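You operate a simulated robot arm through the tools that you are given. There is no shell and no other tool. Be economical: measure what you need, move in short steps, check, and stop when the job is done.

You run a simulated two-armed robot. Do the job below in one go: nothing can be reset, and whatever is moved stays where it is left.

## Task
Take the grey pad from the top of the blue bench and put it in the hd scrap. Pick up the short orange pin with one hand, pass it to the other hand and put it on the teal bench. Do these in any order.

It is judged by the outcome, as a careful person would: the job done as asked, and still so three seconds after it is handed in. It fails if anything else is knocked over, pushed out of place, dropped, spilled or broken.

## Robot
Two 7-joint arms with two-finger parallel grippers on one trunk, on a base that drives. Base frame: it is fixed to the floor where the robot stands at the start and does not move with it; the origin is under the middle of the robot, x ahead of it, y to its left, z up; the surface under the hand at the start is at about z = 0.85. Readings come in m, degrees, newtons and seconds.
The left shoulder is at the start at [0.07, 0.188, 1.115], the right one opposite. With the tool pointing down near the work surface each hand reaches from about 0.34 to 0.8 m from the robot's upright axis, wherever it stands, measured 20 degrees to its own side. Places, roughly: grey pad (7x5x4 cm) [0.5, -0.1, 0.9]; scrap (20x17 cm) [-1.02, -2.06, 0.86]; short orange pin (4x4x10 cm) [-1, 0.5, 0.9]; teal bench [-1.1, 3, 0.8]. Payload 3.91 kg a hand.
The tool frame of a hand sits at the grasp point between the pads (the TCP): z along the fingers, y along the line on which they close. The tips reach 0.03 m beyond it. Largest opening 0.11 m; finger width 0.02, thickness 0.01; the body of the gripper, 0.048 by 0.112 m, starts 0.055 m behind the TCP.
Orientation is told as [roll, pitch, yaw] about the base's x, y, z axes, in that order, counted from this pose: with the fingers straight down and closing along the base's y, the tool's x points along the base's -x, its y along +y and its z along -z.

## Interface
- The arms move only by the tool arm_command. It takes "left_moves", "right_moves" or both (then of equal length, played together; a hand with none holds still); each is a list of rows, each a list of 3 entries, a list of its own where there are three numbers: the shift along the tool's x, y, z in units of 20 mm (1.0 is 20 mm), then the turn, a rotation vector about the tool's x, y, z in units of 8 degrees (1.0 is 8 degrees), then the opening, from 0 (shut) to 1 (fully open). In form: [[[dx, dy, dz], [rx, ry, rz], fingers], ...]. A call has 1 to 8 rows; each row shifts and turns the commanded pose from where the row before left it, along the tool's axes as they then stand. A call with a number of a shift or a turn outside -1 to 1 is refused whole. Rows are played at 5 a second. More than 0.05 m and 8.6 degrees between two rows, or a gripper value outside its range, and nothing of the call is played. A pose out of reach is approached as far as the arm can. The call stops where the force on the tool passes 40 N (or 10 N more than at its start, if that is more) or the arm is blocked; 0.2 s more then pass. The fingers move at their own pace (about 0.072 m/s each) and stop on an object; they squeeze with about 34 N. The grip force told is the motor's: it shows also when the fingers shut on nothing. Time passes only in rows, and 0.2 s behind the last, so rows that do not move let the fingers close. The reply holds the time, the measured pose of the TCP, the force on the tool along the base axes, the opening and the grip force, in the units named above and with some noise, with the torque about the TCP (base axes, N m) and any sound that the robot's microphone picked up.
- Cameras (640 x 400 px; columns grow to the right, rows downward): "scene" is now at [0.0523, 0.0819, 1.3366]; the picture's right is [1.00, -0.10, -0.00], its down [-0.07, -0.70, -0.71] and it looks along [0.07, 0.71, -0.70] (base axes); focal length 214 px, centre (320, 200). "left" rides on the left gripper at [0.072, -0.017, -0.103] in its tool frame; the picture's right is [0.23, 0.97, 0.00], its down [-0.76, 0.18, -0.62] and it looks along [-0.61, 0.14, 0.78] (tool axes); focal length 222 px, centre (320, 200). "right" rides on the right gripper at [0.072, 0.017, -0.103] in its tool frame; the picture's right is [-0.23, 0.97, 0.00], its down [-0.76, -0.18, -0.62] and it looks along [-0.61, -0.14, 0.78] (tool axes); focal length 222 px, centre (320, 200). There is no depth. A picture from a camera that has moved, and an enlarged one, comes with that camera's place and axes in the base frame and with its lens. The place of the scene camera against the robot may be out by one fixed shift of up to 0.012 m in any direction.
- snapshot(camera): a new picture of that camera. No time passes.
- slide_trunk(by): slides the trunk up (or, below 0, down) by that many m; the arms and the scene camera ride with it, the base frame stays. It gives what a move gives, with no picture.
- drive_base(legs): drives the robot by 1 to 6 legs, each [ahead, turn to the left] in m and degrees, along the robot's own axes; the way and the turn of a leg run together, so that a leg with both is an arc; at most 1.5 m and 180 degrees a leg. The arms and the cameras ride along, it lands a little off, and it stops where it bumps. It gives what a move gives.
- turn_head(pan, tilt): turns the head with the scene camera to pan (to the left, within 86 degrees either way) and tilt (down, from -29 to 69), counted from straight ahead of the robot. It gives what a move gives.
- inspect(camera, box): a new picture of the part [left, top, right, bottom] of that camera's present view, enlarged. No time passes.
- job_done(): hands the job in; it is judged then, once.

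Go step by step. Nothing tells you exact positions but the pictures and the camera data: compare them with the known pose of the tool, close in by small moves and look again before you grip or let go. The budget is 165 turns and 138 pictures, counting those below and the enlarged ones. Unless the task says otherwise, let go and move clear before handing in, and close with one line.

The tools are called after "Emit:" by a JSON object that holds its "method" and its "body". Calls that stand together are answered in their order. arm_command: Moves the arms, as the interface text tells. Its arguments: {"type":"object","properties":{"left_moves":{"type":"array"},"right_moves":{"type":"array"}},"required":[]} The other tools are called the same way: slide_trunk (by) slides the trunk up or down; drive_base (legs) drives the base; turn_head (pan, tilt) turns the head that bears the scene camera; snapshot (camera) takes a picture; inspect (camera, box) takes an enlarged picture of a part of a camera's view; job_done () hands the job in.

At the start:

```text
t: 0.0
left_tool_pos: [0.4218, 0.4732, 1.175]
left_tool_rot: [0.1, 0.0, 0.0]
left_ft_force: [0.7, 0.7, -0.6]
left_torque: [0.0, 0.0, 0.0]
left_width: 0.1099
left_grip_force: 0.1
right_tool_pos: [0.4507, 0.0658, 1.1005]
right_tool_rot: [0.0, 0.0, 0.0]
right_ft_force: [0.2, 0.6, -0.4]
right_torque: [0.02, 0.02, -0.02]
right_width: 0.11
right_grip_force: 0.0
trunk travel left (down, up): [-0.625, 0.315]
robot x, y, heading: [0.0024, -0.0024, -0.2]
head pan, tilt: [84.5, 44.5]
```

scene: 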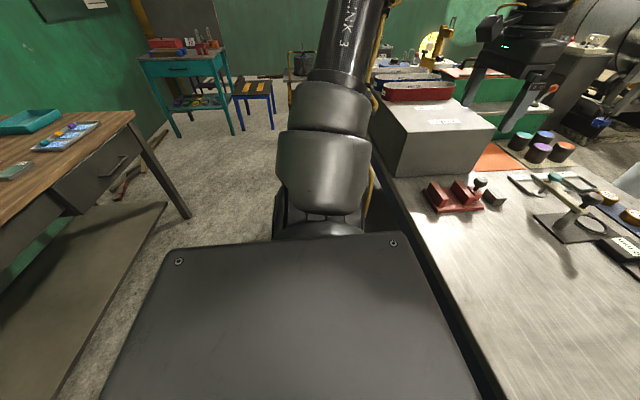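
right: 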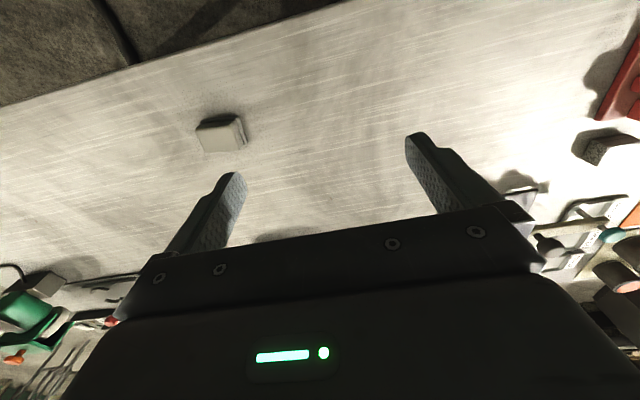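
left: 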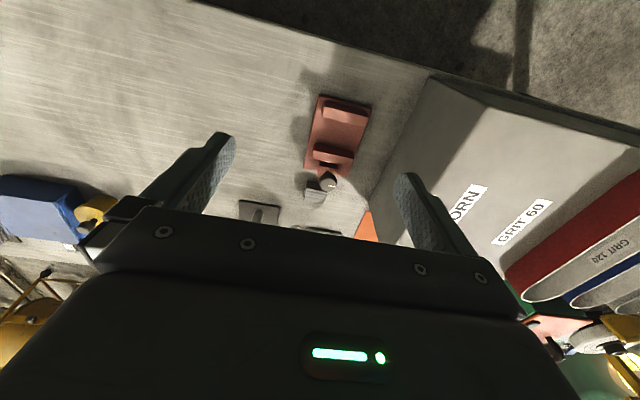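

I see a steel-topped bench ahead with a light grey block near [0.47, -0.09]. I'll turn the head to look at the work area and confirm it.

Emit:
{"method": "turn_head", "body": {"pan": -10, "tilt": 45}}

Emit:
{"method": "snapshot", "body": {"camera": "scene"}}

Emit:
{"method": "inspect", "body": {"camera": "right", "box": [140, 80, 300, 180]}}

```text
t: 1.7
left_tool_pos: [0.4217, 0.4725, 1.1741]
left_tool_rot: [-0.1, 0.1, 0.0]
left_ft_force: [-0.9, -0.4, -0.4]
left_torque: [0.04, -0.01, 0.02]
left_width: 0.11
left_grip_force: 0.1
right_tool_pos: [0.4502, 0.0656, 1.1007]
right_tool_rot: [-0.1, 0.0, 0.0]
right_ft_force: [0.4, 0.3, -0.9]
right_torque: [0.03, -0.01, 0.0]
right_width: 0.11
right_grip_force: 0.0
trunk travel left (down, up): [-0.625, 0.315]
robot x, y, heading: [-0.0008, 0.0013, -0.3]
head pan, tilt: [-10.0, 45.0]
```

```text
134 pictures are left
camera scene: at [0.1245, -0.0135, 1.3359], right [-0.17, -0.98, 0.0], down [-0.7, 0.12, -0.71], along [0.7, -0.12, -0.71], focal length 214 px, centre (320, 200)
```

scene: 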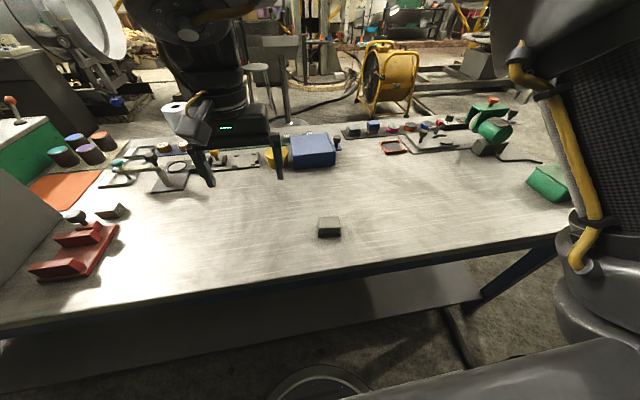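

```text
4.00 times, centred on (220, 130) of right
camera zoom: at [0.3802, 0.0815, 1.2039], right [0.23, 0.97, 0.0], down [0.76, -0.18, 0.62], along [0.61, -0.14, -0.78], focal length 888 px, centre (720, 480)
```

zoom: 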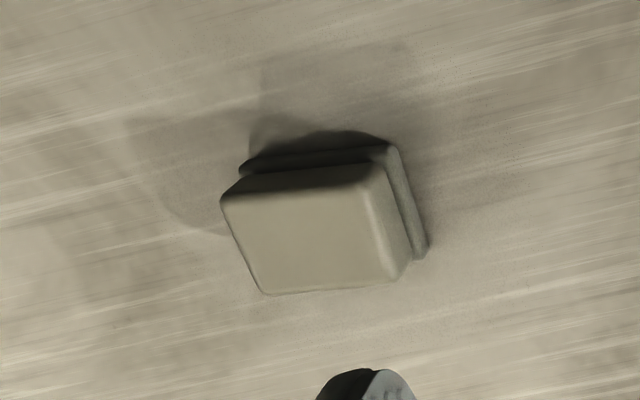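

The grey pad is at about [0.479, -0.095], turned about -8° in yaw. I'll move the right hand over it and look again before going down.

Emit:
{"method": "arm_command", "body": {"right_moves": [[[-0.18, -1, 0.6], [0, 0, 0], 1], [[-0.18, -1, 0.6], [0, 0, 0], 1], [[-0.18, -1, 0.6], [0, 0, 0], 1], [[-0.18, -1, 0.6], [0, 0, 0], 1], [[-0.18, -1, 0.6], [0, 0, 0], 1], [[-0.18, -1, 0.6], [0, 0, 0], 1], [[-0.18, -1, 0.6], [0, 0, 0], 1], [[-0.18, -1, 0.6], [0, 0, 1], 1]]}}

Emit:
{"method": "snapshot", "body": {"camera": "right"}}

Emit:
{"method": "snapshot", "body": {"camera": "scene"}}

```text
t: 3.5
left_tool_pos: [0.4228, 0.4701, 1.1739]
left_tool_rot: [0.1, 0.1, 0.0]
left_ft_force: [1.0, 0.3, 0.3]
left_torque: [-0.01, 0.01, 0.0]
left_width: 0.1099
left_grip_force: 0.1
right_tool_pos: [0.4808, -0.0967, 1.0057]
right_tool_rot: [0.0, 0.1, -8.0]
right_ft_force: [0.0, 0.4, -0.8]
right_torque: [0.04, 0.03, 0.01]
right_width: 0.1098
right_grip_force: 0.0
trunk travel left (down, up): [-0.625, 0.315]
robot x, y, heading: [-0.0027, 0.0015, 0.1]
head pan, tilt: [-10.0, 45.0]
```

```text
132 pictures are left
camera right: at [0.4126, -0.0708, 1.1078], right [0.36, 0.93, 0.0], down [0.73, -0.28, 0.62], along [0.58, -0.22, -0.78], focal length 222 px, centre (320, 200)
```

right: 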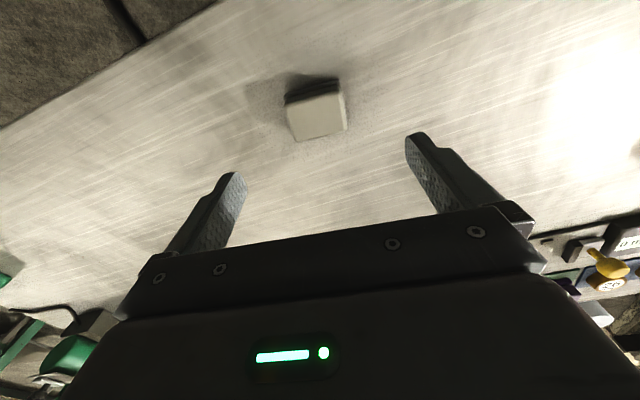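

```text
131 pictures are left
camera scene: at [0.1255, -0.0152, 1.3358], right [-0.17, -0.98, 0.0], down [-0.7, 0.12, -0.71], along [0.7, -0.12, -0.71], focal length 214 px, centre (320, 200)
```

scene: 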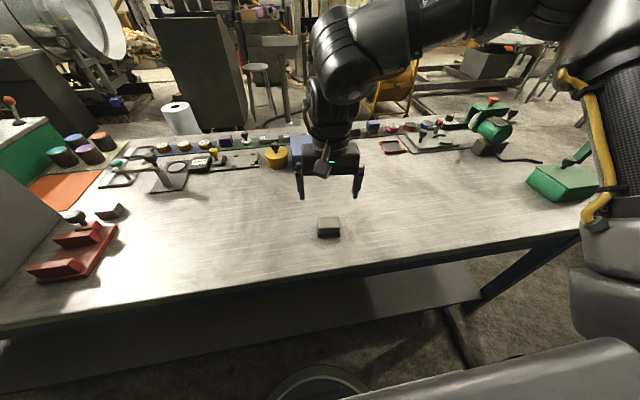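

The pad is centred below the fingers, within about 5 mm. I'll go down most of the way and check again.

Emit:
{"method": "arm_command", "body": {"right_moves": [[[0.1, 0, 1], [0, 0, 0], 1], [[0.1, 0, 1], [0, 0, 0], 1], [[0, 0, 1], [0, 0, 0], 1], [[0, 0, 1], [0, 0, 0], 1]]}}

Emit:
{"method": "snapshot", "body": {"camera": "right"}}

```text
t: 4.5
left_tool_pos: [0.4235, 0.4698, 1.174]
left_tool_rot: [-0.1, 0.1, 0.0]
left_ft_force: [0.3, 0.2, 0.6]
left_torque: [-0.02, -0.02, 0.02]
left_width: 0.11
left_grip_force: 0.1
right_tool_pos: [0.477, -0.0944, 0.9229]
right_tool_rot: [0.0, 0.0, -8.0]
right_ft_force: [-0.3, -1.2, -0.1]
right_torque: [0.0, 0.02, 0.02]
right_width: 0.11
right_grip_force: 0.2
trunk travel left (down, up): [-0.625, 0.315]
robot x, y, heading: [-0.001, -0.0027, -0.0]
head pan, tilt: [-10.0, 45.0]
```

```text
130 pictures are left
camera right: at [0.4089, -0.0689, 1.0272], right [0.36, 0.93, 0.0], down [0.73, -0.28, 0.62], along [0.58, -0.22, -0.78], focal length 222 px, centre (320, 200)
```

right: 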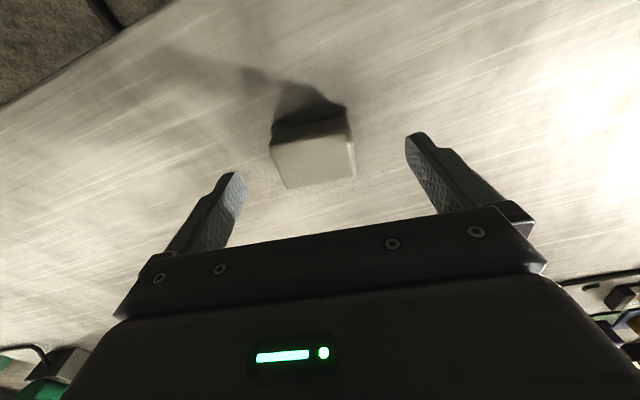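

The pad is about 5 mm to the right of centre. I'll correct that, go down and close.

Emit:
{"method": "arm_command", "body": {"right_moves": [[[0, -0.28, 0.6], [0, 0, 0], 1], [[0, 0, 0.6], [0, 0, 0], 1], [[0, 0, 0.6], [0, 0, 0], 1], [[0, 0, 0], [0, 0, 0], 0.3], [[0, 0, 0], [0, 0, 0], 0.3], [[0, 0, 0], [0, 0, 0], 0.3], [[0, 0, 0], [0, 0, 0], 0.3]]}}

Emit:
{"method": "snapshot", "body": {"camera": "right"}}

```text
t: 6.1
left_tool_pos: [0.4229, 0.4722, 1.1736]
left_tool_rot: [-0.1, 0.1, 0.1]
left_ft_force: [0.3, 0.4, -0.2]
left_torque: [-0.04, -0.03, 0.02]
left_width: 0.11
left_grip_force: 0.0
right_tool_pos: [0.476, -0.1004, 0.8891]
right_tool_rot: [0.0, 0.0, -8.0]
right_ft_force: [-0.7, -0.2, -0.2]
right_torque: [0.0, 0.03, 0.03]
right_width: 0.0609
right_grip_force: 34.4
trunk travel left (down, up): [-0.625, 0.315]
robot x, y, heading: [-0.001, -0.0014, 0.1]
head pan, tilt: [-10.0, 45.0]
```

```text
129 pictures are left
camera right: at [0.4069, -0.0736, 0.9919], right [0.36, 0.93, 0.0], down [0.73, -0.28, 0.62], along [0.58, -0.22, -0.78], focal length 222 px, centre (320, 200)
```

right: 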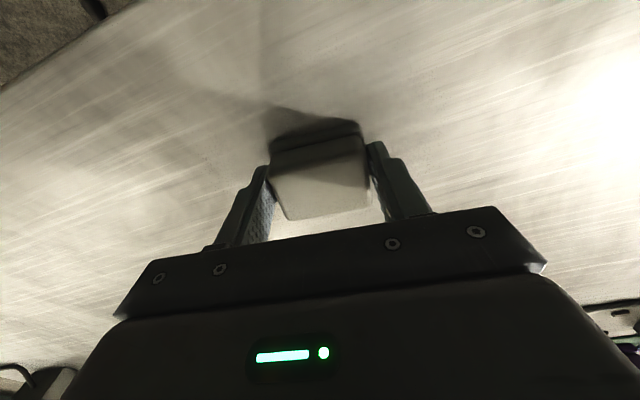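

The pad is gripped at a width of 6.1 cm. I'll lift it straight up and check the hold.

Emit:
{"method": "arm_command", "body": {"right_moves": [[[0, 0, -0.5], [0, 0, 0], 0.3], [[0, 0, -1], [0, 0, 0], 0.3], [[0, 0, -1], [0, 0, 0], 0.3], [[0, 0, -1], [0, 0, 0], 0.3], [[0, 0, -1], [0, 0, 0], 0.3], [[0, 0, -1], [0, 0, 0], 0.3], [[0, 0, -1], [0, 0, 0], 0.3], [[0, 0, -1], [0, 0, 0], 0.3]]}}

Emit:
{"method": "snapshot", "body": {"camera": "right"}}

Emit:
{"method": "snapshot", "body": {"camera": "scene"}}

```text
t: 7.9
left_tool_pos: [0.4214, 0.4725, 1.1738]
left_tool_rot: [-0.1, 0.0, 0.0]
left_ft_force: [-0.9, -0.4, -0.6]
left_torque: [0.0, -0.01, -0.01]
left_width: 0.1102
left_grip_force: 0.0
right_tool_pos: [0.4764, -0.1004, 1.0403]
right_tool_rot: [0.0, 0.0, -7.9]
right_ft_force: [0.2, -0.5, -0.8]
right_torque: [-0.02, 0.01, 0.02]
right_width: 0.0611
right_grip_force: 33.9
trunk travel left (down, up): [-0.625, 0.315]
robot x, y, heading: [-0.0036, -0.0024, -0.0]
head pan, tilt: [-10.0, 45.0]
```

```text
128 pictures are left
camera right: at [0.4071, -0.0732, 1.1425], right [0.36, 0.93, 0.0], down [0.73, -0.28, 0.62], along [0.58, -0.23, -0.78], focal length 222 px, centre (320, 200)
```

right: 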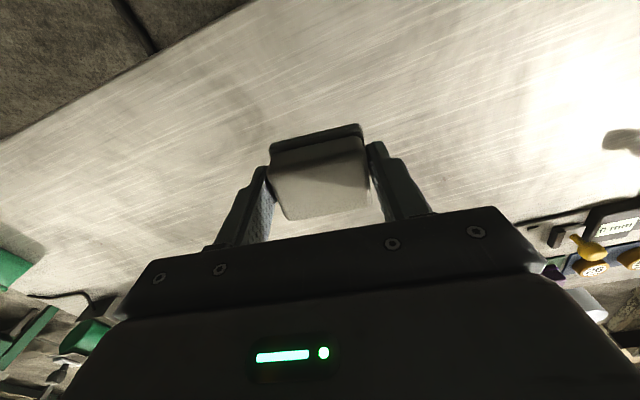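

```text
127 pictures are left
camera scene: at [0.1234, -0.0133, 1.336], right [-0.17, -0.98, 0.0], down [-0.7, 0.12, -0.71], along [0.7, -0.12, -0.71], focal length 214 px, centre (320, 200)
```

scene: 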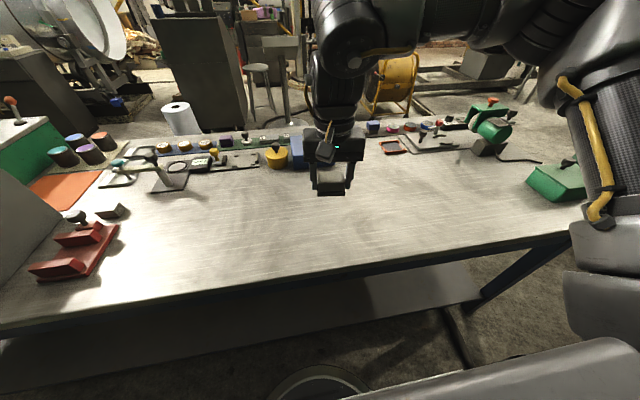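

The pad is held. Now I'll look to both sides to plan the drive.

Emit:
{"method": "turn_head", "body": {"pan": -86, "tilt": 30}}

Emit:
{"method": "snapshot", "body": {"camera": "scene"}}

Emit:
{"method": "turn_head", "body": {"pan": 86, "tilt": 30}}

Emit:
{"method": "snapshot", "body": {"camera": "scene"}}

```text
t: 9.4
left_tool_pos: [0.4216, 0.4719, 1.1743]
left_tool_rot: [-0.1, 0.0, 0.0]
left_ft_force: [0.1, -0.9, 0.3]
left_torque: [0.0, 0.03, 0.02]
left_width: 0.1096
left_grip_force: 0.0
right_tool_pos: [0.4769, -0.0992, 1.0401]
right_tool_rot: [0.1, 0.0, -7.9]
right_ft_force: [0.5, -0.9, -1.3]
right_torque: [-0.02, 0.01, 0.03]
right_width: 0.0611
right_grip_force: 34.2
trunk travel left (down, up): [-0.625, 0.315]
robot x, y, heading: [0.0035, 0.0011, -0.2]
head pan, tilt: [-85.9, 30.0]
```

```text
126 pictures are left
camera scene: at [0.0509, -0.0898, 1.3585], right [-1.0, -0.07, 0.0], down [-0.04, 0.5, -0.87], along [0.06, -0.86, -0.5], focal length 214 px, centre (320, 200)
```

scene: 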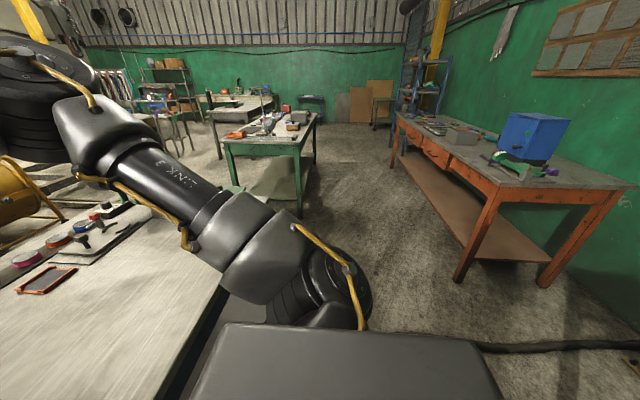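

```text
t: 12.0
left_tool_pos: [0.4223, 0.4723, 1.173]
left_tool_rot: [-0.1, 0.1, 0.0]
left_ft_force: [-0.5, 0.3, -0.2]
left_torque: [0.01, -0.05, -0.04]
left_width: 0.1102
left_grip_force: 0.0
right_tool_pos: [0.4771, -0.0998, 1.0396]
right_tool_rot: [-0.1, 0.1, -8.0]
right_ft_force: [0.2, -0.2, -0.5]
right_torque: [0.0, 0.03, 0.03]
right_width: 0.0609
right_grip_force: 34.2
trunk travel left (down, up): [-0.625, 0.315]
robot x, y, heading: [-0.0014, 0.0019, -0.1]
head pan, tilt: [85.9, 30.0]
```

```text
125 pictures are left
camera scene: at [0.0509, 0.0906, 1.3585], right [1.0, -0.07, 0.0], down [-0.04, -0.5, -0.87], along [0.06, 0.86, -0.5], focal length 214 px, centre (320, 200)
```

scene: 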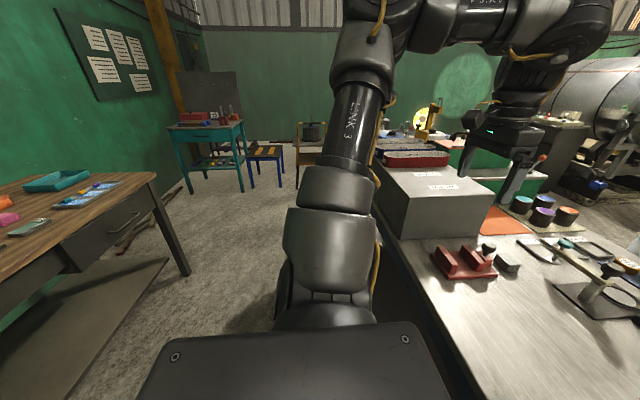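

The scrap area is on the orange bench behind and to the right. I'll back away from the blue bench, turn right and look along the aisle.

Emit:
{"method": "drive_base", "body": {"legs": [[-0.25, 0], [0, -90]]}}

Emit:
{"method": "turn_head", "body": {"pan": 0, "tilt": 30}}

Emit:
{"method": "snapshot", "body": {"camera": "scene"}}

```text
t: 17.6
left_tool_pos: [0.2189, -0.4258, 1.1727]
left_tool_rot: [0.0, 0.1, -90.5]
left_ft_force: [0.0, 0.2, 0.0]
left_torque: [0.01, 0.0, -0.04]
left_width: 0.11
left_grip_force: 0.1
right_tool_pos: [-0.3539, -0.4761, 1.0398]
right_tool_rot: [0.0, 0.0, -98.5]
right_ft_force: [-1.0, 0.9, -0.4]
right_torque: [0.01, 0.03, -0.02]
right_width: 0.061
right_grip_force: 34.4
trunk travel left (down, up): [-0.625, 0.315]
robot x, y, heading: [-0.2511, 0.0017, -90.4]
head pan, tilt: [85.9, 30.0]
```

```text
t: 19.2
left_tool_pos: [0.2182, -0.4245, 1.1752]
left_tool_rot: [0.0, -0.1, -90.6]
left_ft_force: [-0.1, 0.1, -0.1]
left_torque: [0.0, 0.0, -0.02]
left_width: 0.1099
left_grip_force: 0.1
right_tool_pos: [-0.3551, -0.4753, 1.0398]
right_tool_rot: [0.0, 0.1, -98.4]
right_ft_force: [0.2, -0.2, -0.1]
right_torque: [0.0, 0.0, 0.03]
right_width: 0.061
right_grip_force: 34.0
trunk travel left (down, up): [-0.625, 0.315]
robot x, y, heading: [-0.2472, 0.0016, -90.5]
head pan, tilt: [0.0, 30.0]
```

```text
124 pictures are left
camera scene: at [-0.2563, -0.1403, 1.3585], right [-1.0, 0.01, 0.0], down [0.0, 0.5, -0.87], along [-0.01, -0.87, -0.5], focal length 214 px, centre (320, 200)
```

scene: 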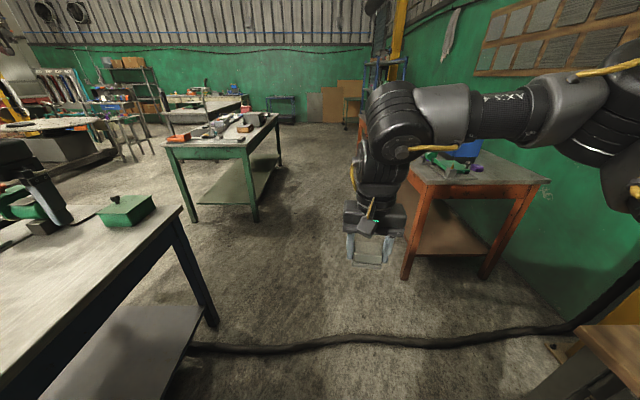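

The aisle is clear apart from a cable lying across the floor. I'll drive a short way first to see how the base takes it.

Emit:
{"method": "drive_base", "body": {"legs": [[1.2, 0]]}}

Emit:
{"method": "turn_head", "body": {"pan": 45, "tilt": 40}}

Emit:
{"method": "snapshot", "body": {"camera": "scene"}}

Emit:
{"method": "turn_head", "body": {"pan": -45, "tilt": 35}}

Emit:
{"method": "snapshot", "body": {"camera": "scene"}}

```text
t: 25.4
left_tool_pos: [0.2057, -1.6389, 1.1733]
left_tool_rot: [0.1, 0.0, -90.6]
left_ft_force: [0.8, -0.4, -1.1]
left_torque: [0.0, -0.01, -0.04]
left_width: 0.11
left_grip_force: 0.0
right_tool_pos: [-0.3643, -1.6874, 1.0403]
right_tool_rot: [0.0, 0.0, -98.6]
right_ft_force: [0.2, 0.7, 0.0]
right_torque: [0.01, 0.06, -0.01]
right_width: 0.061
right_grip_force: 34.3
trunk travel left (down, up): [-0.625, 0.315]
robot x, y, heading: [-0.2614, -1.2118, -90.3]
head pan, tilt: [0.0, 30.0]
```

```text
t: 26.5
left_tool_pos: [0.2077, -1.6388, 1.1742]
left_tool_rot: [0.1, 0.0, -90.6]
left_ft_force: [0.2, 0.3, -0.4]
left_torque: [0.0, 0.0, 0.0]
left_width: 0.1104
left_grip_force: 0.2
right_tool_pos: [-0.3665, -1.6877, 1.04]
right_tool_rot: [0.0, 0.0, -98.6]
right_ft_force: [-0.3, -0.4, -0.8]
right_torque: [-0.01, 0.0, 0.01]
right_width: 0.0612
right_grip_force: 33.2
trunk travel left (down, up): [-0.625, 0.315]
robot x, y, heading: [-0.2645, -1.211, -90.5]
head pan, tilt: [45.0, 40.0]
```

```text
123 pictures are left
camera scene: at [-0.2078, -1.3229, 1.3432], right [-0.72, -0.7, 0.0], down [-0.45, 0.46, -0.77], along [0.54, -0.55, -0.64], focal length 214 px, centre (320, 200)
```

scene: 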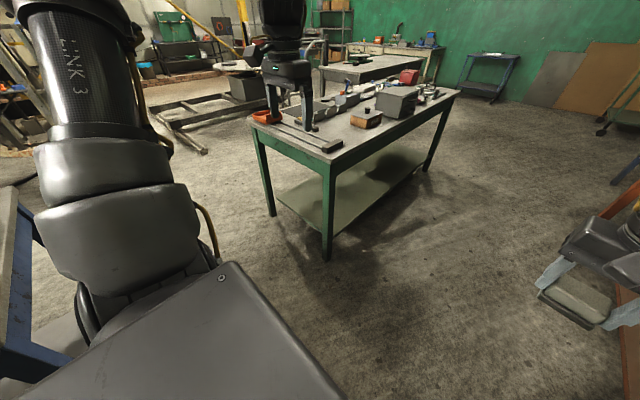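

```text
t: 28.1
left_tool_pos: [0.2065, -1.6394, 1.1738]
left_tool_rot: [0.0, 0.0, -90.6]
left_ft_force: [-0.4, -0.2, 0.6]
left_torque: [-0.01, 0.04, 0.0]
left_width: 0.1099
left_grip_force: 0.1
right_tool_pos: [-0.3655, -1.6886, 1.0403]
right_tool_rot: [-0.1, 0.0, -98.6]
right_ft_force: [0.4, 0.7, -0.9]
right_torque: [0.01, -0.04, 0.0]
right_width: 0.0611
right_grip_force: 33.9
trunk travel left (down, up): [-0.625, 0.315]
robot x, y, heading: [-0.2596, -1.2149, -90.6]
head pan, tilt: [-45.0, 35.0]
```

```text
122 pictures are left
camera scene: at [-0.3301, -1.3237, 1.3507], right [-0.7, 0.71, 0.0], down [0.41, 0.4, -0.82], along [-0.59, -0.57, -0.57], focal length 214 px, centre (320, 200)
```

scene: 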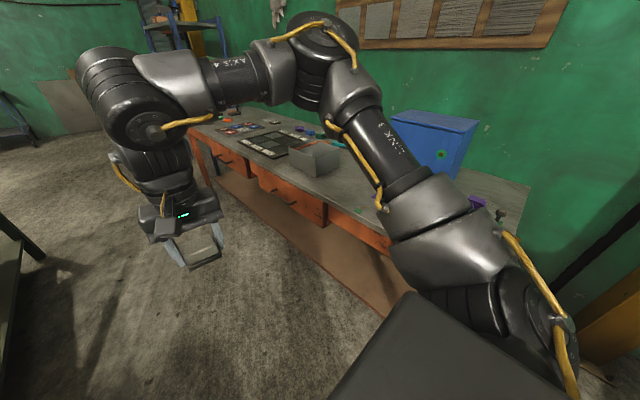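

The grey open box on the orange bench at about [-1.04, -2.06] matches the scrap's position. I'll drive on and turn to face it.

Emit:
{"method": "drive_base", "body": {"legs": [[1.03, 0], [0, -90]]}}

Emit:
{"method": "turn_head", "body": {"pan": -20, "tilt": 45}}

Emit:
{"method": "snapshot", "body": {"camera": "scene"}}

Emit:
{"method": "snapshot", "body": {"camera": "right"}}

```text
t: 37.3
left_tool_pos: [-0.6819, -2.7204, 1.1732]
left_tool_rot: [0.0, -0.1, -179.2]
left_ft_force: [0.2, -0.2, -1.0]
left_torque: [0.0, -0.02, 0.0]
left_width: 0.1101
left_grip_force: 0.1
right_tool_pos: [-0.7441, -2.1499, 1.0398]
right_tool_rot: [0.0, 0.0, 172.7]
right_ft_force: [-0.8, -0.4, -0.2]
right_torque: [0.02, 0.03, 0.04]
right_width: 0.0611
right_grip_force: 34.4
trunk travel left (down, up): [-0.625, 0.315]
robot x, y, heading: [-0.2631, -2.2472, -179.6]
head pan, tilt: [-45.0, 35.0]
```

```text
t: 38.2
left_tool_pos: [-0.6817, -2.7204, 1.1743]
left_tool_rot: [0.0, 0.0, -179.2]
left_ft_force: [-0.9, 0.9, -0.8]
left_torque: [0.01, 0.02, 0.01]
left_width: 0.1096
left_grip_force: 0.1
right_tool_pos: [-0.744, -2.1492, 1.039]
right_tool_rot: [0.0, 0.0, 172.7]
right_ft_force: [0.3, -0.3, -0.2]
right_torque: [-0.07, -0.01, 0.02]
right_width: 0.0612
right_grip_force: 34.0
trunk travel left (down, up): [-0.625, 0.315]
robot x, y, heading: [-0.2669, -2.2411, -179.0]
head pan, tilt: [-20.0, 45.0]
```

```text
121 pictures are left
camera scene: at [-0.3983, -2.2171, 1.3359], right [0.33, 0.94, 0.0], down [0.67, -0.23, -0.71], along [-0.67, 0.23, -0.71], focal length 214 px, centre (320, 200)
```

scene: 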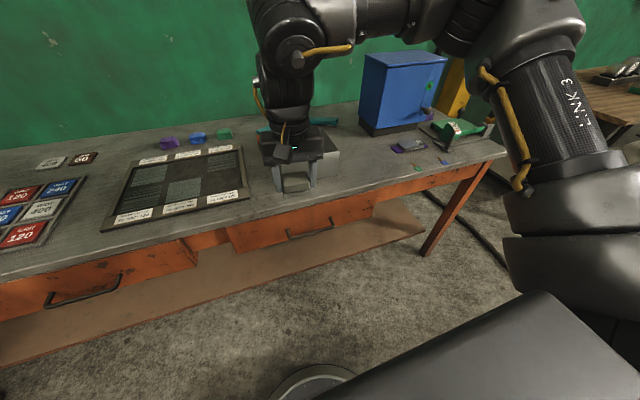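

```text
120 pictures are left
camera right: at [-0.6735, -2.1761, 1.142], right [-0.35, -0.94, 0.0], down [-0.73, 0.27, 0.62], along [-0.58, 0.22, -0.78], focal length 222 px, centre (320, 200)
```

right: 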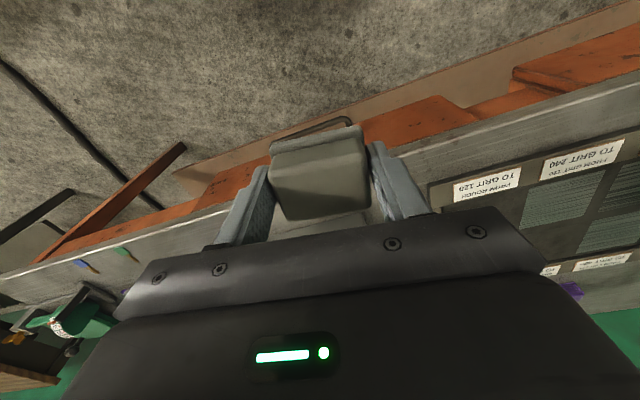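

The hand hides the box, so I'll raise the hand and look at what is under it.

Emit:
{"method": "arm_command", "body": {"right_moves": [[[0.5, -1, -1], [0, 0, 0], 0.3], [[0.5, -1, -1], [0, 0, 0], 0.3], [[0.5, -1, -1], [0, 0, 0], 0.3], [[0.5, -1, -1], [0, 0, 0], 0.3], [[0.5, -1, -1], [0, 0, 0], 0.3], [[0, -1, -1], [0, 0, 0], 0.3], [[0, -1, 0], [0, 0, 0], 0.3], [[0, -1, 0], [0, 0, 0], 0.3]]}}

Emit:
{"method": "snapshot", "body": {"camera": "scene"}}

```text
t: 40.0
left_tool_pos: [-0.6802, -2.7203, 1.1742]
left_tool_rot: [0.0, -0.1, -179.3]
left_ft_force: [0.9, 0.0, -0.5]
left_torque: [0.0, 0.02, -0.02]
left_width: 0.1099
left_grip_force: 0.1
right_tool_pos: [-0.6589, -2.0207, 1.1499]
right_tool_rot: [0.1, -0.1, 172.5]
right_ft_force: [1.0, -0.5, -0.7]
right_torque: [0.01, 0.0, -0.01]
right_width: 0.0607
right_grip_force: 34.3
right hand out of reach, approached as far as the arm can: row 6, 7, 8
trunk travel left (down, up): [-0.625, 0.315]
robot x, y, heading: [-0.2658, -2.2461, -179.1]
head pan, tilt: [-20.0, 45.0]
```

```text
119 pictures are left
camera scene: at [-0.3976, -2.2164, 1.336], right [0.33, 0.94, 0.0], down [0.67, -0.23, -0.71], along [-0.67, 0.23, -0.71], focal length 214 px, centre (320, 200)
```

scene: 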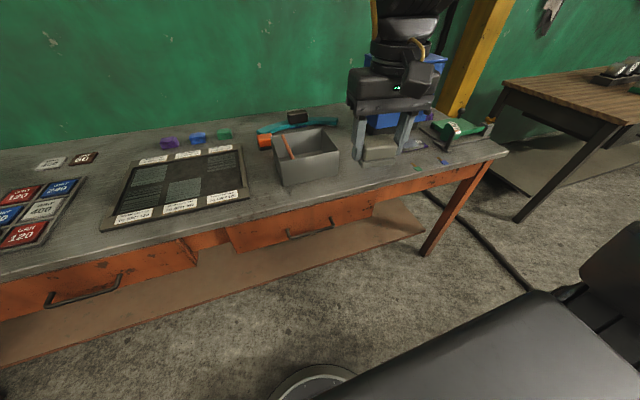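

Emit:
{"method": "inspect", "body": {"camera": "scene", "box": [230, 90, 390, 190]}}

```text
4.00 times, centred on (310, 140) of scene
camera zoom: at [-0.3976, -2.2164, 1.336], right [0.33, 0.94, 0.0], down [0.67, -0.23, -0.71], along [-0.67, 0.23, -0.71], focal length 858 px, centre (360, 440)
```

zoom: 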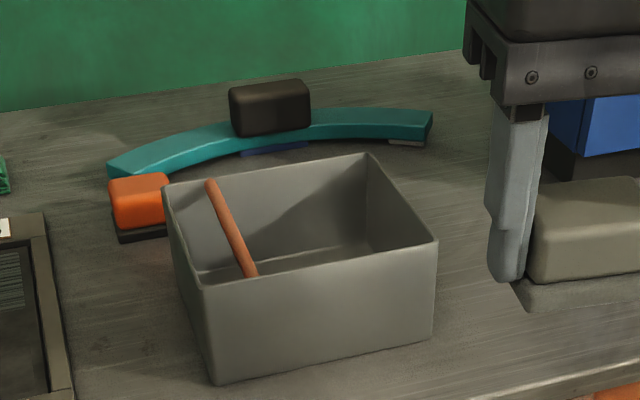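

The box is the open grey one, centred at about [-1.045, -2.055] with its rim at z ≈ 0.95. A rod leans inside it on the left (-y) side. I'll drive 0.13 m closer and turn the hand 90° so the pad fits in the free half.

Emit:
{"method": "drive_base", "body": {"legs": [[0.13, 0]]}}

Emit:
{"method": "arm_command", "body": {"right_moves": [[[0, 0, 0], [0, 0, 1], 0.3], [[0, 0, 0], [0, 0, 1], 0.3], [[0, 0, 0], [0, 0, 1], 0.3], [[0, 0, 0], [0, 0, 1], 0.3], [[0, 0, 0], [0, 0, 1], 0.3], [[0, 0, 0], [0, 0, 1], 0.3], [[0, 0, 0], [0, 0, 1], 0.3], [[0, 0, 0], [0, 0, 1], 0.3]]}}

```text
t: 41.2
left_tool_pos: [-0.8098, -2.7224, 1.1738]
left_tool_rot: [-0.1, -0.1, -179.3]
left_ft_force: [-0.2, -0.2, 0.5]
left_torque: [-0.01, -0.01, 0.0]
left_width: 0.1098
left_grip_force: 0.1
right_tool_pos: [-0.7873, -2.0229, 1.1501]
right_tool_rot: [-0.1, -0.1, 172.5]
right_ft_force: [-0.2, 0.0, -0.4]
right_torque: [0.02, -0.02, 0.02]
right_width: 0.061
right_grip_force: 33.8
trunk travel left (down, up): [-0.625, 0.315]
robot x, y, heading: [-0.3963, -2.2463, -179.3]
head pan, tilt: [-20.0, 45.0]
```

```text
t: 43.0
left_tool_pos: [-0.8115, -2.7211, 1.1728]
left_tool_rot: [0.0, 0.1, -179.4]
left_ft_force: [-0.2, -0.1, 0.6]
left_torque: [0.02, 0.02, 0.03]
left_width: 0.1101
left_grip_force: 0.0
right_tool_pos: [-0.7882, -2.0235, 1.1477]
right_tool_rot: [0.1, -0.1, 108.2]
right_ft_force: [-0.4, -0.8, -1.1]
right_torque: [0.01, -0.01, -0.01]
right_width: 0.0609
right_grip_force: 33.8
trunk travel left (down, up): [-0.625, 0.315]
robot x, y, heading: [-0.3938, -2.2428, -179.1]
head pan, tilt: [-20.0, 45.0]
```

The turn works. I'll finish it and move over the free half of the box, staying high.

Emit:
{"method": "arm_command", "body": {"right_moves": [[[0, 0, 0], [0, 0, 1], 0.3], [[0, 0, 0], [0, 0, 1], 0.3], [[0, 0, 0], [0, 0, 0.28], 0.3], [[-0.2, 1, 0], [0, 0, 0], 0.3], [[-0.2, 1, 0], [0, 0, 0], 0.3], [[-0.2, 1, 0], [0, 0, 0], 0.3], [[0, 1, 0], [0, 0, 0], 0.3], [[0, 1, 0], [0, 0, 0], 0.3]]}}

Emit:
{"method": "arm_command", "body": {"right_moves": [[[0, 1, 0], [0, 0, 0], 0.3], [[0, 1, 0], [0, 0, 0], 0.3], [[0, 1, 0], [0, 0, 0], 0.3], [[0, 1, 0], [0, 0, 0], 0.3], [[0, 1, 0], [0, 0, 0], 0.3], [[0, 1, 0], [0, 0, 0], 0.3], [[0, 1, 0], [0, 0, 0], 0.3], [[0, 0.85, 0], [0, 0, 0], 0.3]]}}

Emit:
{"method": "snapshot", "body": {"camera": "scene"}}

Emit:
{"method": "snapshot", "body": {"camera": "right"}}

```text
t: 44.9
left_tool_pos: [-0.8118, -2.7229, 1.1737]
left_tool_rot: [-0.1, 0.0, -179.3]
left_ft_force: [-0.4, -1.2, -0.4]
left_torque: [0.02, 0.0, 0.04]
left_width: 0.11
left_grip_force: 0.0
right_tool_pos: [-0.8882, -2.0111, 1.1488]
right_tool_rot: [0.1, 0.0, 90.3]
right_ft_force: [-0.2, 0.5, 0.2]
right_torque: [0.0, 0.0, -0.03]
right_width: 0.061
right_grip_force: 33.7
trunk travel left (down, up): [-0.625, 0.315]
robot x, y, heading: [-0.3955, -2.2447, -179.3]
head pan, tilt: [-20.0, 45.0]
```

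```text
t: 46.6
left_tool_pos: [-0.8102, -2.7219, 1.1757]
left_tool_rot: [0.0, -0.1, -179.4]
left_ft_force: [0.0, -0.3, -0.2]
left_torque: [-0.02, 0.02, 0.0]
left_width: 0.1101
left_grip_force: 0.0
right_tool_pos: [-1.0176, -2.0097, 1.1461]
right_tool_rot: [0.4, 0.1, 90.3]
right_ft_force: [0.2, 0.1, -0.4]
right_torque: [0.03, -0.02, 0.01]
right_width: 0.0612
right_grip_force: 34.1
right hand out of reach, approached as far as the arm can: row 7, 8
trunk travel left (down, up): [-0.625, 0.315]
robot x, y, heading: [-0.3931, -2.2452, -179.5]
head pan, tilt: [-20.0, 45.0]
```

```text
117 pictures are left
camera scene: at [-0.527, -2.2179, 1.336], right [0.33, 0.94, 0.0], down [0.67, -0.23, -0.71], along [-0.67, 0.23, -0.71], focal length 214 px, centre (320, 200)
```

scene: 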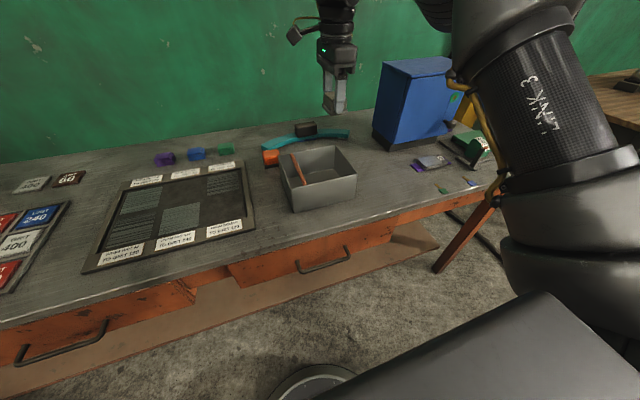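

```text
116 pictures are left
camera right: at [-1.0347, -2.0831, 1.2478], right [-0.97, 0.22, 0.01], down [0.18, 0.76, 0.62], along [0.14, 0.61, -0.78], focal length 222 px, centre (320, 200)
```

right: 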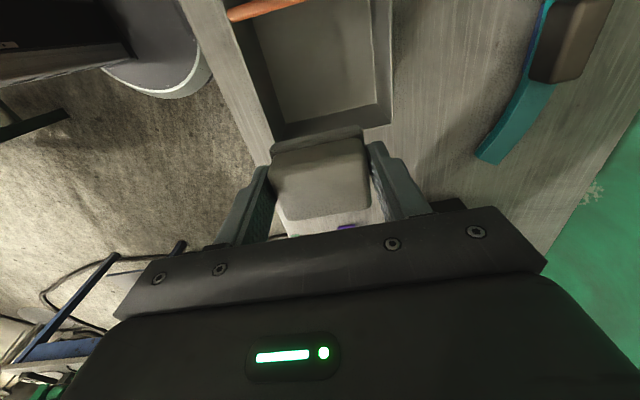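

The hand is near the box, so I'll inspect the box edges closely in the wrist view.

Emit:
{"method": "inspect", "body": {"camera": "right", "box": [160, 0, 440, 175]}}

```text
2.29 times, centred on (300, 88) of right
camera zoom: at [-1.0347, -2.0831, 1.2478], right [-0.97, 0.22, 0.01], down [0.18, 0.76, 0.62], along [0.14, 0.61, -0.78], focal length 508 px, centre (366, 457)
```

zoom: 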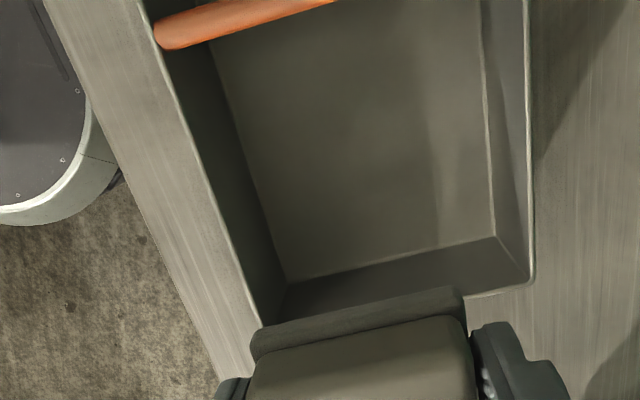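

The wrist view puts the box at x -0.943 to -1.105, with its +y wall at about -1.96 and the rod near y = -2.11. I'll lower to just above the rim at around [-1.025, -2.0].

Emit:
{"method": "arm_command", "body": {"right_moves": [[[-0.1, 0, 1], [0, 0, 0], 0.3], [[-0.1, 0, 1], [0, 0, 0], 0.3], [[-0.1, 0, 1], [0, 0, 0], 0.3], [[-0.1, 0, 1], [0, 0, 0], 0.3], [[-0.1, 0, 1], [0, 0, 0], 0.3]]}}

Emit:
{"method": "snapshot", "body": {"camera": "right"}}

Emit:
{"method": "snapshot", "body": {"camera": "scene"}}

```text
t: 47.9
left_tool_pos: [-0.8121, -2.7203, 1.1738]
left_tool_rot: [0.1, 0.0, -179.2]
left_ft_force: [0.3, 0.3, 0.9]
left_torque: [0.04, -0.01, -0.04]
left_width: 0.1097
left_grip_force: 0.0
right_tool_pos: [-1.0208, -1.9996, 1.045]
right_tool_rot: [0.1, 0.1, 90.2]
right_ft_force: [-1.0, 0.3, -0.3]
right_torque: [-0.03, -0.01, 0.0]
right_width: 0.0609
right_grip_force: 33.9
trunk travel left (down, up): [-0.625, 0.315]
robot x, y, heading: [-0.3944, -2.2465, -179.1]
head pan, tilt: [-20.0, 45.0]
```

```text
114 pictures are left
camera right: at [-1.0358, -2.0727, 1.147], right [-0.97, 0.22, 0.0], down [0.18, 0.76, 0.62], along [0.14, 0.61, -0.78], focal length 222 px, centre (320, 200)
```

right: 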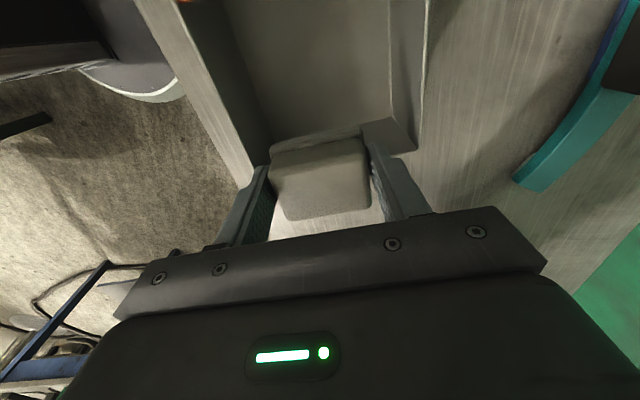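

```text
113 pictures are left
camera scene: at [-0.5282, -2.218, 1.3359], right [0.33, 0.94, 0.0], down [0.67, -0.23, -0.71], along [-0.67, 0.23, -0.71], focal length 214 px, centre (320, 200)
```

scene: 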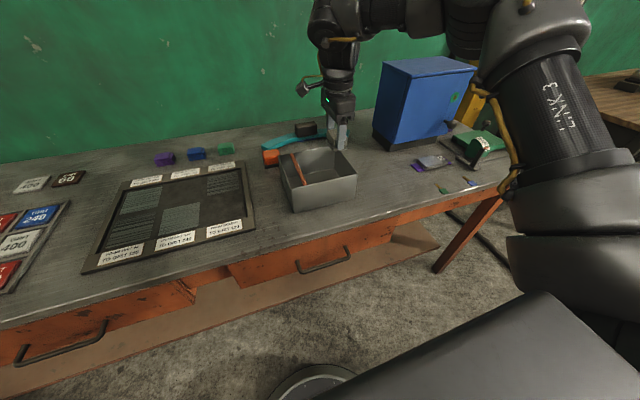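

Alignment agrees between the two views. I'll shift 8 mm away from the wall and lower into the box.

Emit:
{"method": "arm_command", "body": {"right_moves": [[[0.2, 0.1, 0.9], [0, 0, 0], 0.3], [[0.2, 0, 1], [0, 0, 0], 0.3], [[0, 0, 1], [0, 0, 0], 0.3], [[0, 0, 1], [0, 0, 0], 0.3], [[0, 0, 1], [0, 0, 0], 0.3], [[0, 0, 1], [0, 0, 0], 0.3]]}}

Emit:
{"method": "snapshot", "body": {"camera": "right"}}

Emit:
{"method": "inspect", "body": {"camera": "scene", "box": [240, 80, 400, 220]}}

```text
t: 49.2
left_tool_pos: [-0.8136, -2.7218, 1.1733]
left_tool_rot: [0.0, 0.0, -179.3]
left_ft_force: [1.4, 1.1, -0.1]
left_torque: [-0.01, 0.0, 0.01]
left_width: 0.11
left_grip_force: 0.0
right_tool_pos: [-1.0218, -2.0084, 0.9254]
right_tool_rot: [0.0, -0.1, 90.2]
right_ft_force: [0.0, 0.5, 0.0]
right_torque: [0.01, 0.01, 0.01]
right_width: 0.0611
right_grip_force: 33.5
trunk travel left (down, up): [-0.625, 0.315]
robot x, y, heading: [-0.3936, -2.2442, -179.4]
head pan, tilt: [-20.0, 45.0]
```

```text
112 pictures are left
camera right: at [-1.0381, -2.082, 1.0286], right [-0.97, 0.22, 0.0], down [0.18, 0.76, 0.62], along [0.14, 0.61, -0.78], focal length 222 px, centre (320, 200)
```

right: 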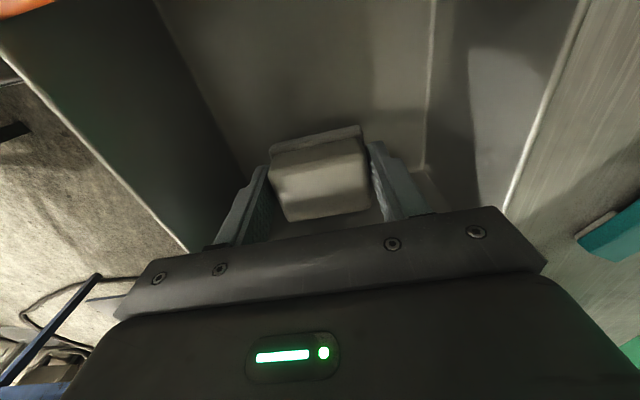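

```text
2.86 times, centred on (320, 150) of scene
camera zoom: at [-0.5283, -2.2183, 1.3359], right [0.33, 0.94, 0.0], down [0.67, -0.23, -0.71], along [-0.67, 0.23, -0.71], focal length 613 px, centre (320, 343)
```

zoom: 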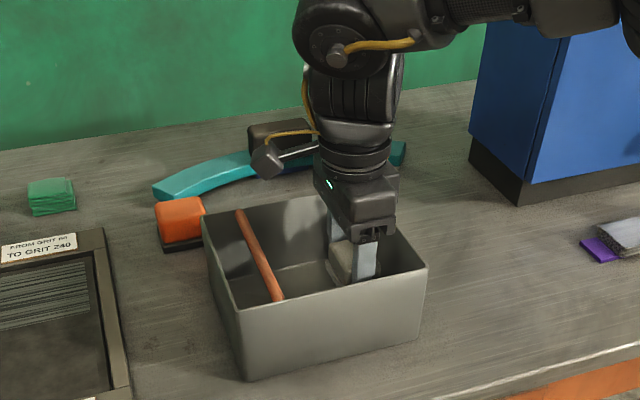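

The pad is inside the box, clear of the rod. I'll lower the last bit gently.

Emit:
{"method": "arm_command", "body": {"right_moves": [[[0, 0, 0.4], [0, 0, 0], 0.3], [[0, 0, 0.4], [0, 0, 0], 0.3], [[0, 0, 0.3], [0, 0, 0], 0.3]]}}

```text
t: 50.0
left_tool_pos: [-0.8113, -2.7214, 1.1737]
left_tool_rot: [0.0, 0.0, -179.3]
left_ft_force: [-0.3, 0.6, -0.3]
left_torque: [-0.01, -0.01, 0.04]
left_width: 0.11
left_grip_force: 0.1
right_tool_pos: [-1.0226, -2.0092, 0.9044]
right_tool_rot: [0.1, 0.0, 90.2]
right_ft_force: [0.3, 0.6, -1.2]
right_torque: [0.0, -0.02, -0.01]
right_width: 0.0611
right_grip_force: 34.0
trunk travel left (down, up): [-0.625, 0.315]
robot x, y, heading: [-0.3903, -2.2489, -179.3]
head pan, tilt: [-20.0, 45.0]
```

Emit:
{"method": "arm_command", "body": {"right_moves": [[[0, 0, 0.3], [0, 0, 0], 0.3], [[0, 0, 0.25], [0, 0, 0], 0.3]]}}

Emit:
{"method": "inspect", "body": {"camera": "scene", "box": [270, 100, 390, 220]}}

```text
t: 50.6
left_tool_pos: [-0.8103, -2.7212, 1.174]
left_tool_rot: [0.0, 0.0, -179.2]
left_ft_force: [-0.1, -0.6, -0.5]
left_torque: [0.02, 0.01, 0.0]
left_width: 0.1099
left_grip_force: 0.2
right_tool_pos: [-1.0236, -2.0082, 0.8946]
right_tool_rot: [0.0, 0.0, 90.2]
right_ft_force: [0.2, 0.6, -1.7]
right_torque: [0.0, 0.01, 0.0]
right_width: 0.0612
right_grip_force: 33.3
trunk travel left (down, up): [-0.625, 0.315]
robot x, y, heading: [-0.3947, -2.2453, -179.0]
head pan, tilt: [-20.0, 45.0]
```

```text
3.33 times, centred on (330, 160) of scene
camera zoom: at [-0.5277, -2.2184, 1.3359], right [0.33, 0.94, 0.0], down [0.67, -0.23, -0.71], along [-0.67, 0.23, -0.71], focal length 715 px, centre (287, 333)
```

zoom: 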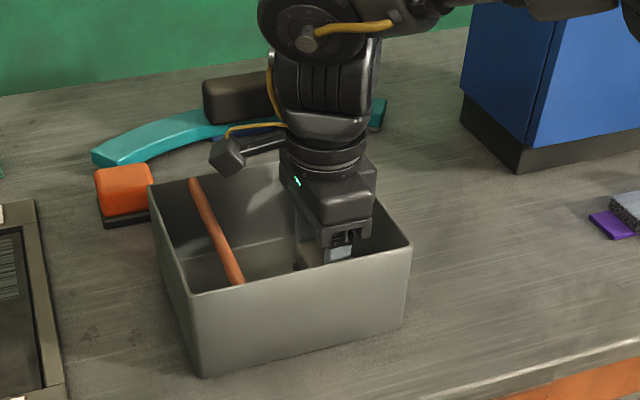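

Emit:
{"method": "arm_command", "body": {"right_moves": [[[0, 0, 0.2], [0, 0, 0], 0.3], [[0, 0, 0], [0, 0, 0], 0.3]]}}

```text
t: 51.2
left_tool_pos: [-0.8085, -2.7222, 1.1758]
left_tool_rot: [-0.1, -0.1, -179.4]
left_ft_force: [0.4, 0.2, -0.3]
left_torque: [0.07, -0.03, 0.0]
left_width: 0.11
left_grip_force: 0.1
right_tool_pos: [-1.0216, -2.0093, 0.8931]
right_tool_rot: [0.5, 0.0, 90.0]
right_ft_force: [-5.3, 3.2, 24.3]
right_torque: [0.31, -0.28, 0.05]
right_width: 0.0611
right_grip_force: 34.5
trunk travel left (down, up): [-0.625, 0.315]
robot x, y, heading: [-0.3951, -2.2432, -179.6]
head pan, tilt: [-20.0, 45.0]
```

Contact: the pad is on the floor of the box. I'll open and lift straight out.

Emit:
{"method": "arm_command", "body": {"right_moves": [[[0, 0, 0], [0, 0, 0], 0.75], [[0, 0, 0], [0, 0, 0], 0.75], [[0, 0, -0.5], [0, 0, 0], 0.75], [[0, 0, -1], [0, 0, 0], 0.75], [[0, 0, -1], [0, 0, 0], 0.75], [[0, 0, -1], [0, 0, 0], 0.75], [[0, 0, -1], [0, 0, 0], 0.75], [[0, 0, -1], [0, 0, 0], 0.75]]}}

Emit:
{"method": "arm_command", "body": {"right_moves": [[[0, 0, -1], [0, 0, 0], 0.75], [[0, 0, -1], [0, 0, 0], 0.75], [[0, -1, -1], [0, 0, 0], 0.75], [[0, -1, -1], [0, 0, 0], 0.75], [[0, -1, 0], [0, 0, 0], 0.75], [[0, -1, 0], [0, 0, 0], 0.75], [[0, -1, 0], [0, 0, 0], 0.75], [[0, -1, 0], [0, 0, 0], 0.75]]}}

Emit:
{"method": "inspect", "body": {"camera": "scene", "box": [240, 80, 400, 220]}}

```text
t: 53.0
left_tool_pos: [-0.8116, -2.7231, 1.1755]
left_tool_rot: [-0.1, 0.0, -179.3]
left_ft_force: [-0.4, 0.5, -0.1]
left_torque: [0.0, -0.01, 0.03]
left_width: 0.1101
left_grip_force: 0.1
right_tool_pos: [-1.0215, -2.0091, 1.0009]
right_tool_rot: [0.2, -0.1, 90.1]
right_ft_force: [0.3, -0.1, -0.7]
right_torque: [-0.01, -0.02, 0.03]
right_width: 0.0828
right_grip_force: 0.2
trunk travel left (down, up): [-0.625, 0.315]
robot x, y, heading: [-0.3949, -2.2429, -179.2]
head pan, tilt: [-20.0, 45.0]
```

```text
t: 54.9
left_tool_pos: [-0.8103, -2.7201, 1.1747]
left_tool_rot: [0.0, -0.1, -179.3]
left_ft_force: [-0.1, -0.5, 0.3]
left_torque: [-0.05, 0.01, 0.01]
left_width: 0.1098
left_grip_force: 0.1
right_tool_pos: [-0.9004, -2.0075, 1.0796]
right_tool_rot: [0.1, 0.1, 90.2]
right_ft_force: [0.2, 0.1, -0.9]
right_torque: [0.0, 0.0, -0.01]
right_width: 0.0827
right_grip_force: 0.0
trunk travel left (down, up): [-0.625, 0.315]
robot x, y, heading: [-0.3927, -2.2434, -179.1]
head pan, tilt: [-20.0, 45.0]
```

```text
2.86 times, centred on (320, 150) of scene
camera zoom: at [-0.5269, -2.2179, 1.336], right [0.33, 0.94, 0.0], down [0.67, -0.23, -0.71], along [-0.67, 0.23, -0.71], focal length 613 px, centre (320, 343)
```

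zoom: 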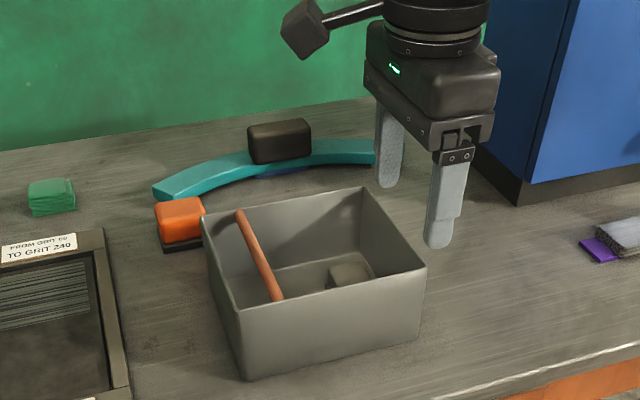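

The grey pad is in the scrap box and the rod hasn't moved. Next I'll back off, turn, drive up the aisle toward the wood bench and look at the pin.

Emit:
{"method": "drive_base", "body": {"legs": [[-0.14, 0], [0, -90], [1.4, 0], [1.1, 0]]}}

Emit:
{"method": "turn_head", "body": {"pan": 65, "tilt": 35}}

Emit:
{"method": "snapshot", "body": {"camera": "scene"}}

```text
t: 71.8
left_tool_pos: [-0.7181, 0.6763, 1.1742]
left_tool_rot: [0.1, -0.1, 89.5]
left_ft_force: [0.0, -0.3, 0.1]
left_torque: [0.0, -0.02, -0.03]
left_width: 0.1098
left_grip_force: 0.0
right_tool_pos: [-0.0023, 0.7525, 1.0794]
right_tool_rot: [0.0, 0.0, -0.9]
right_ft_force: [-0.5, -0.5, 0.2]
right_torque: [-0.01, -0.03, 0.04]
right_width: 0.0823
right_grip_force: 0.0
trunk travel left (down, up): [-0.625, 0.315]
robot x, y, heading: [-0.2511, 0.2515, 89.4]
head pan, tilt: [-20.0, 45.0]
```

```text
t: 73.4
left_tool_pos: [-0.717, 0.6763, 1.1743]
left_tool_rot: [-0.1, 0.0, 89.4]
left_ft_force: [-0.3, 0.4, -0.6]
left_torque: [-0.06, 0.01, 0.0]
left_width: 0.1098
left_grip_force: 0.2
right_tool_pos: [-0.0044, 0.7524, 1.0792]
right_tool_rot: [0.1, 0.0, -0.9]
right_ft_force: [-0.9, -0.1, -0.2]
right_torque: [0.02, 0.0, 0.0]
right_width: 0.0827
right_grip_force: 0.0
trunk travel left (down, up): [-0.625, 0.315]
robot x, y, heading: [-0.2485, 0.2458, 89.6]
head pan, tilt: [65.0, 35.0]
```

```text
108 pictures are left
camera scene: at [-0.3347, 0.3393, 1.3507], right [0.43, 0.9, 0.0], down [0.52, -0.25, -0.82], along [-0.74, 0.35, -0.57], focal length 214 px, centre (320, 200)
```

scene: 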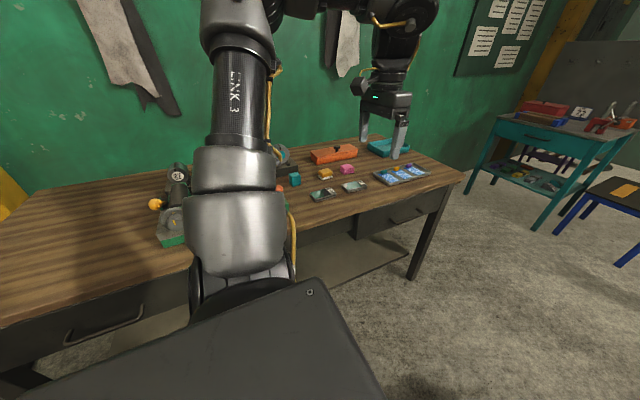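

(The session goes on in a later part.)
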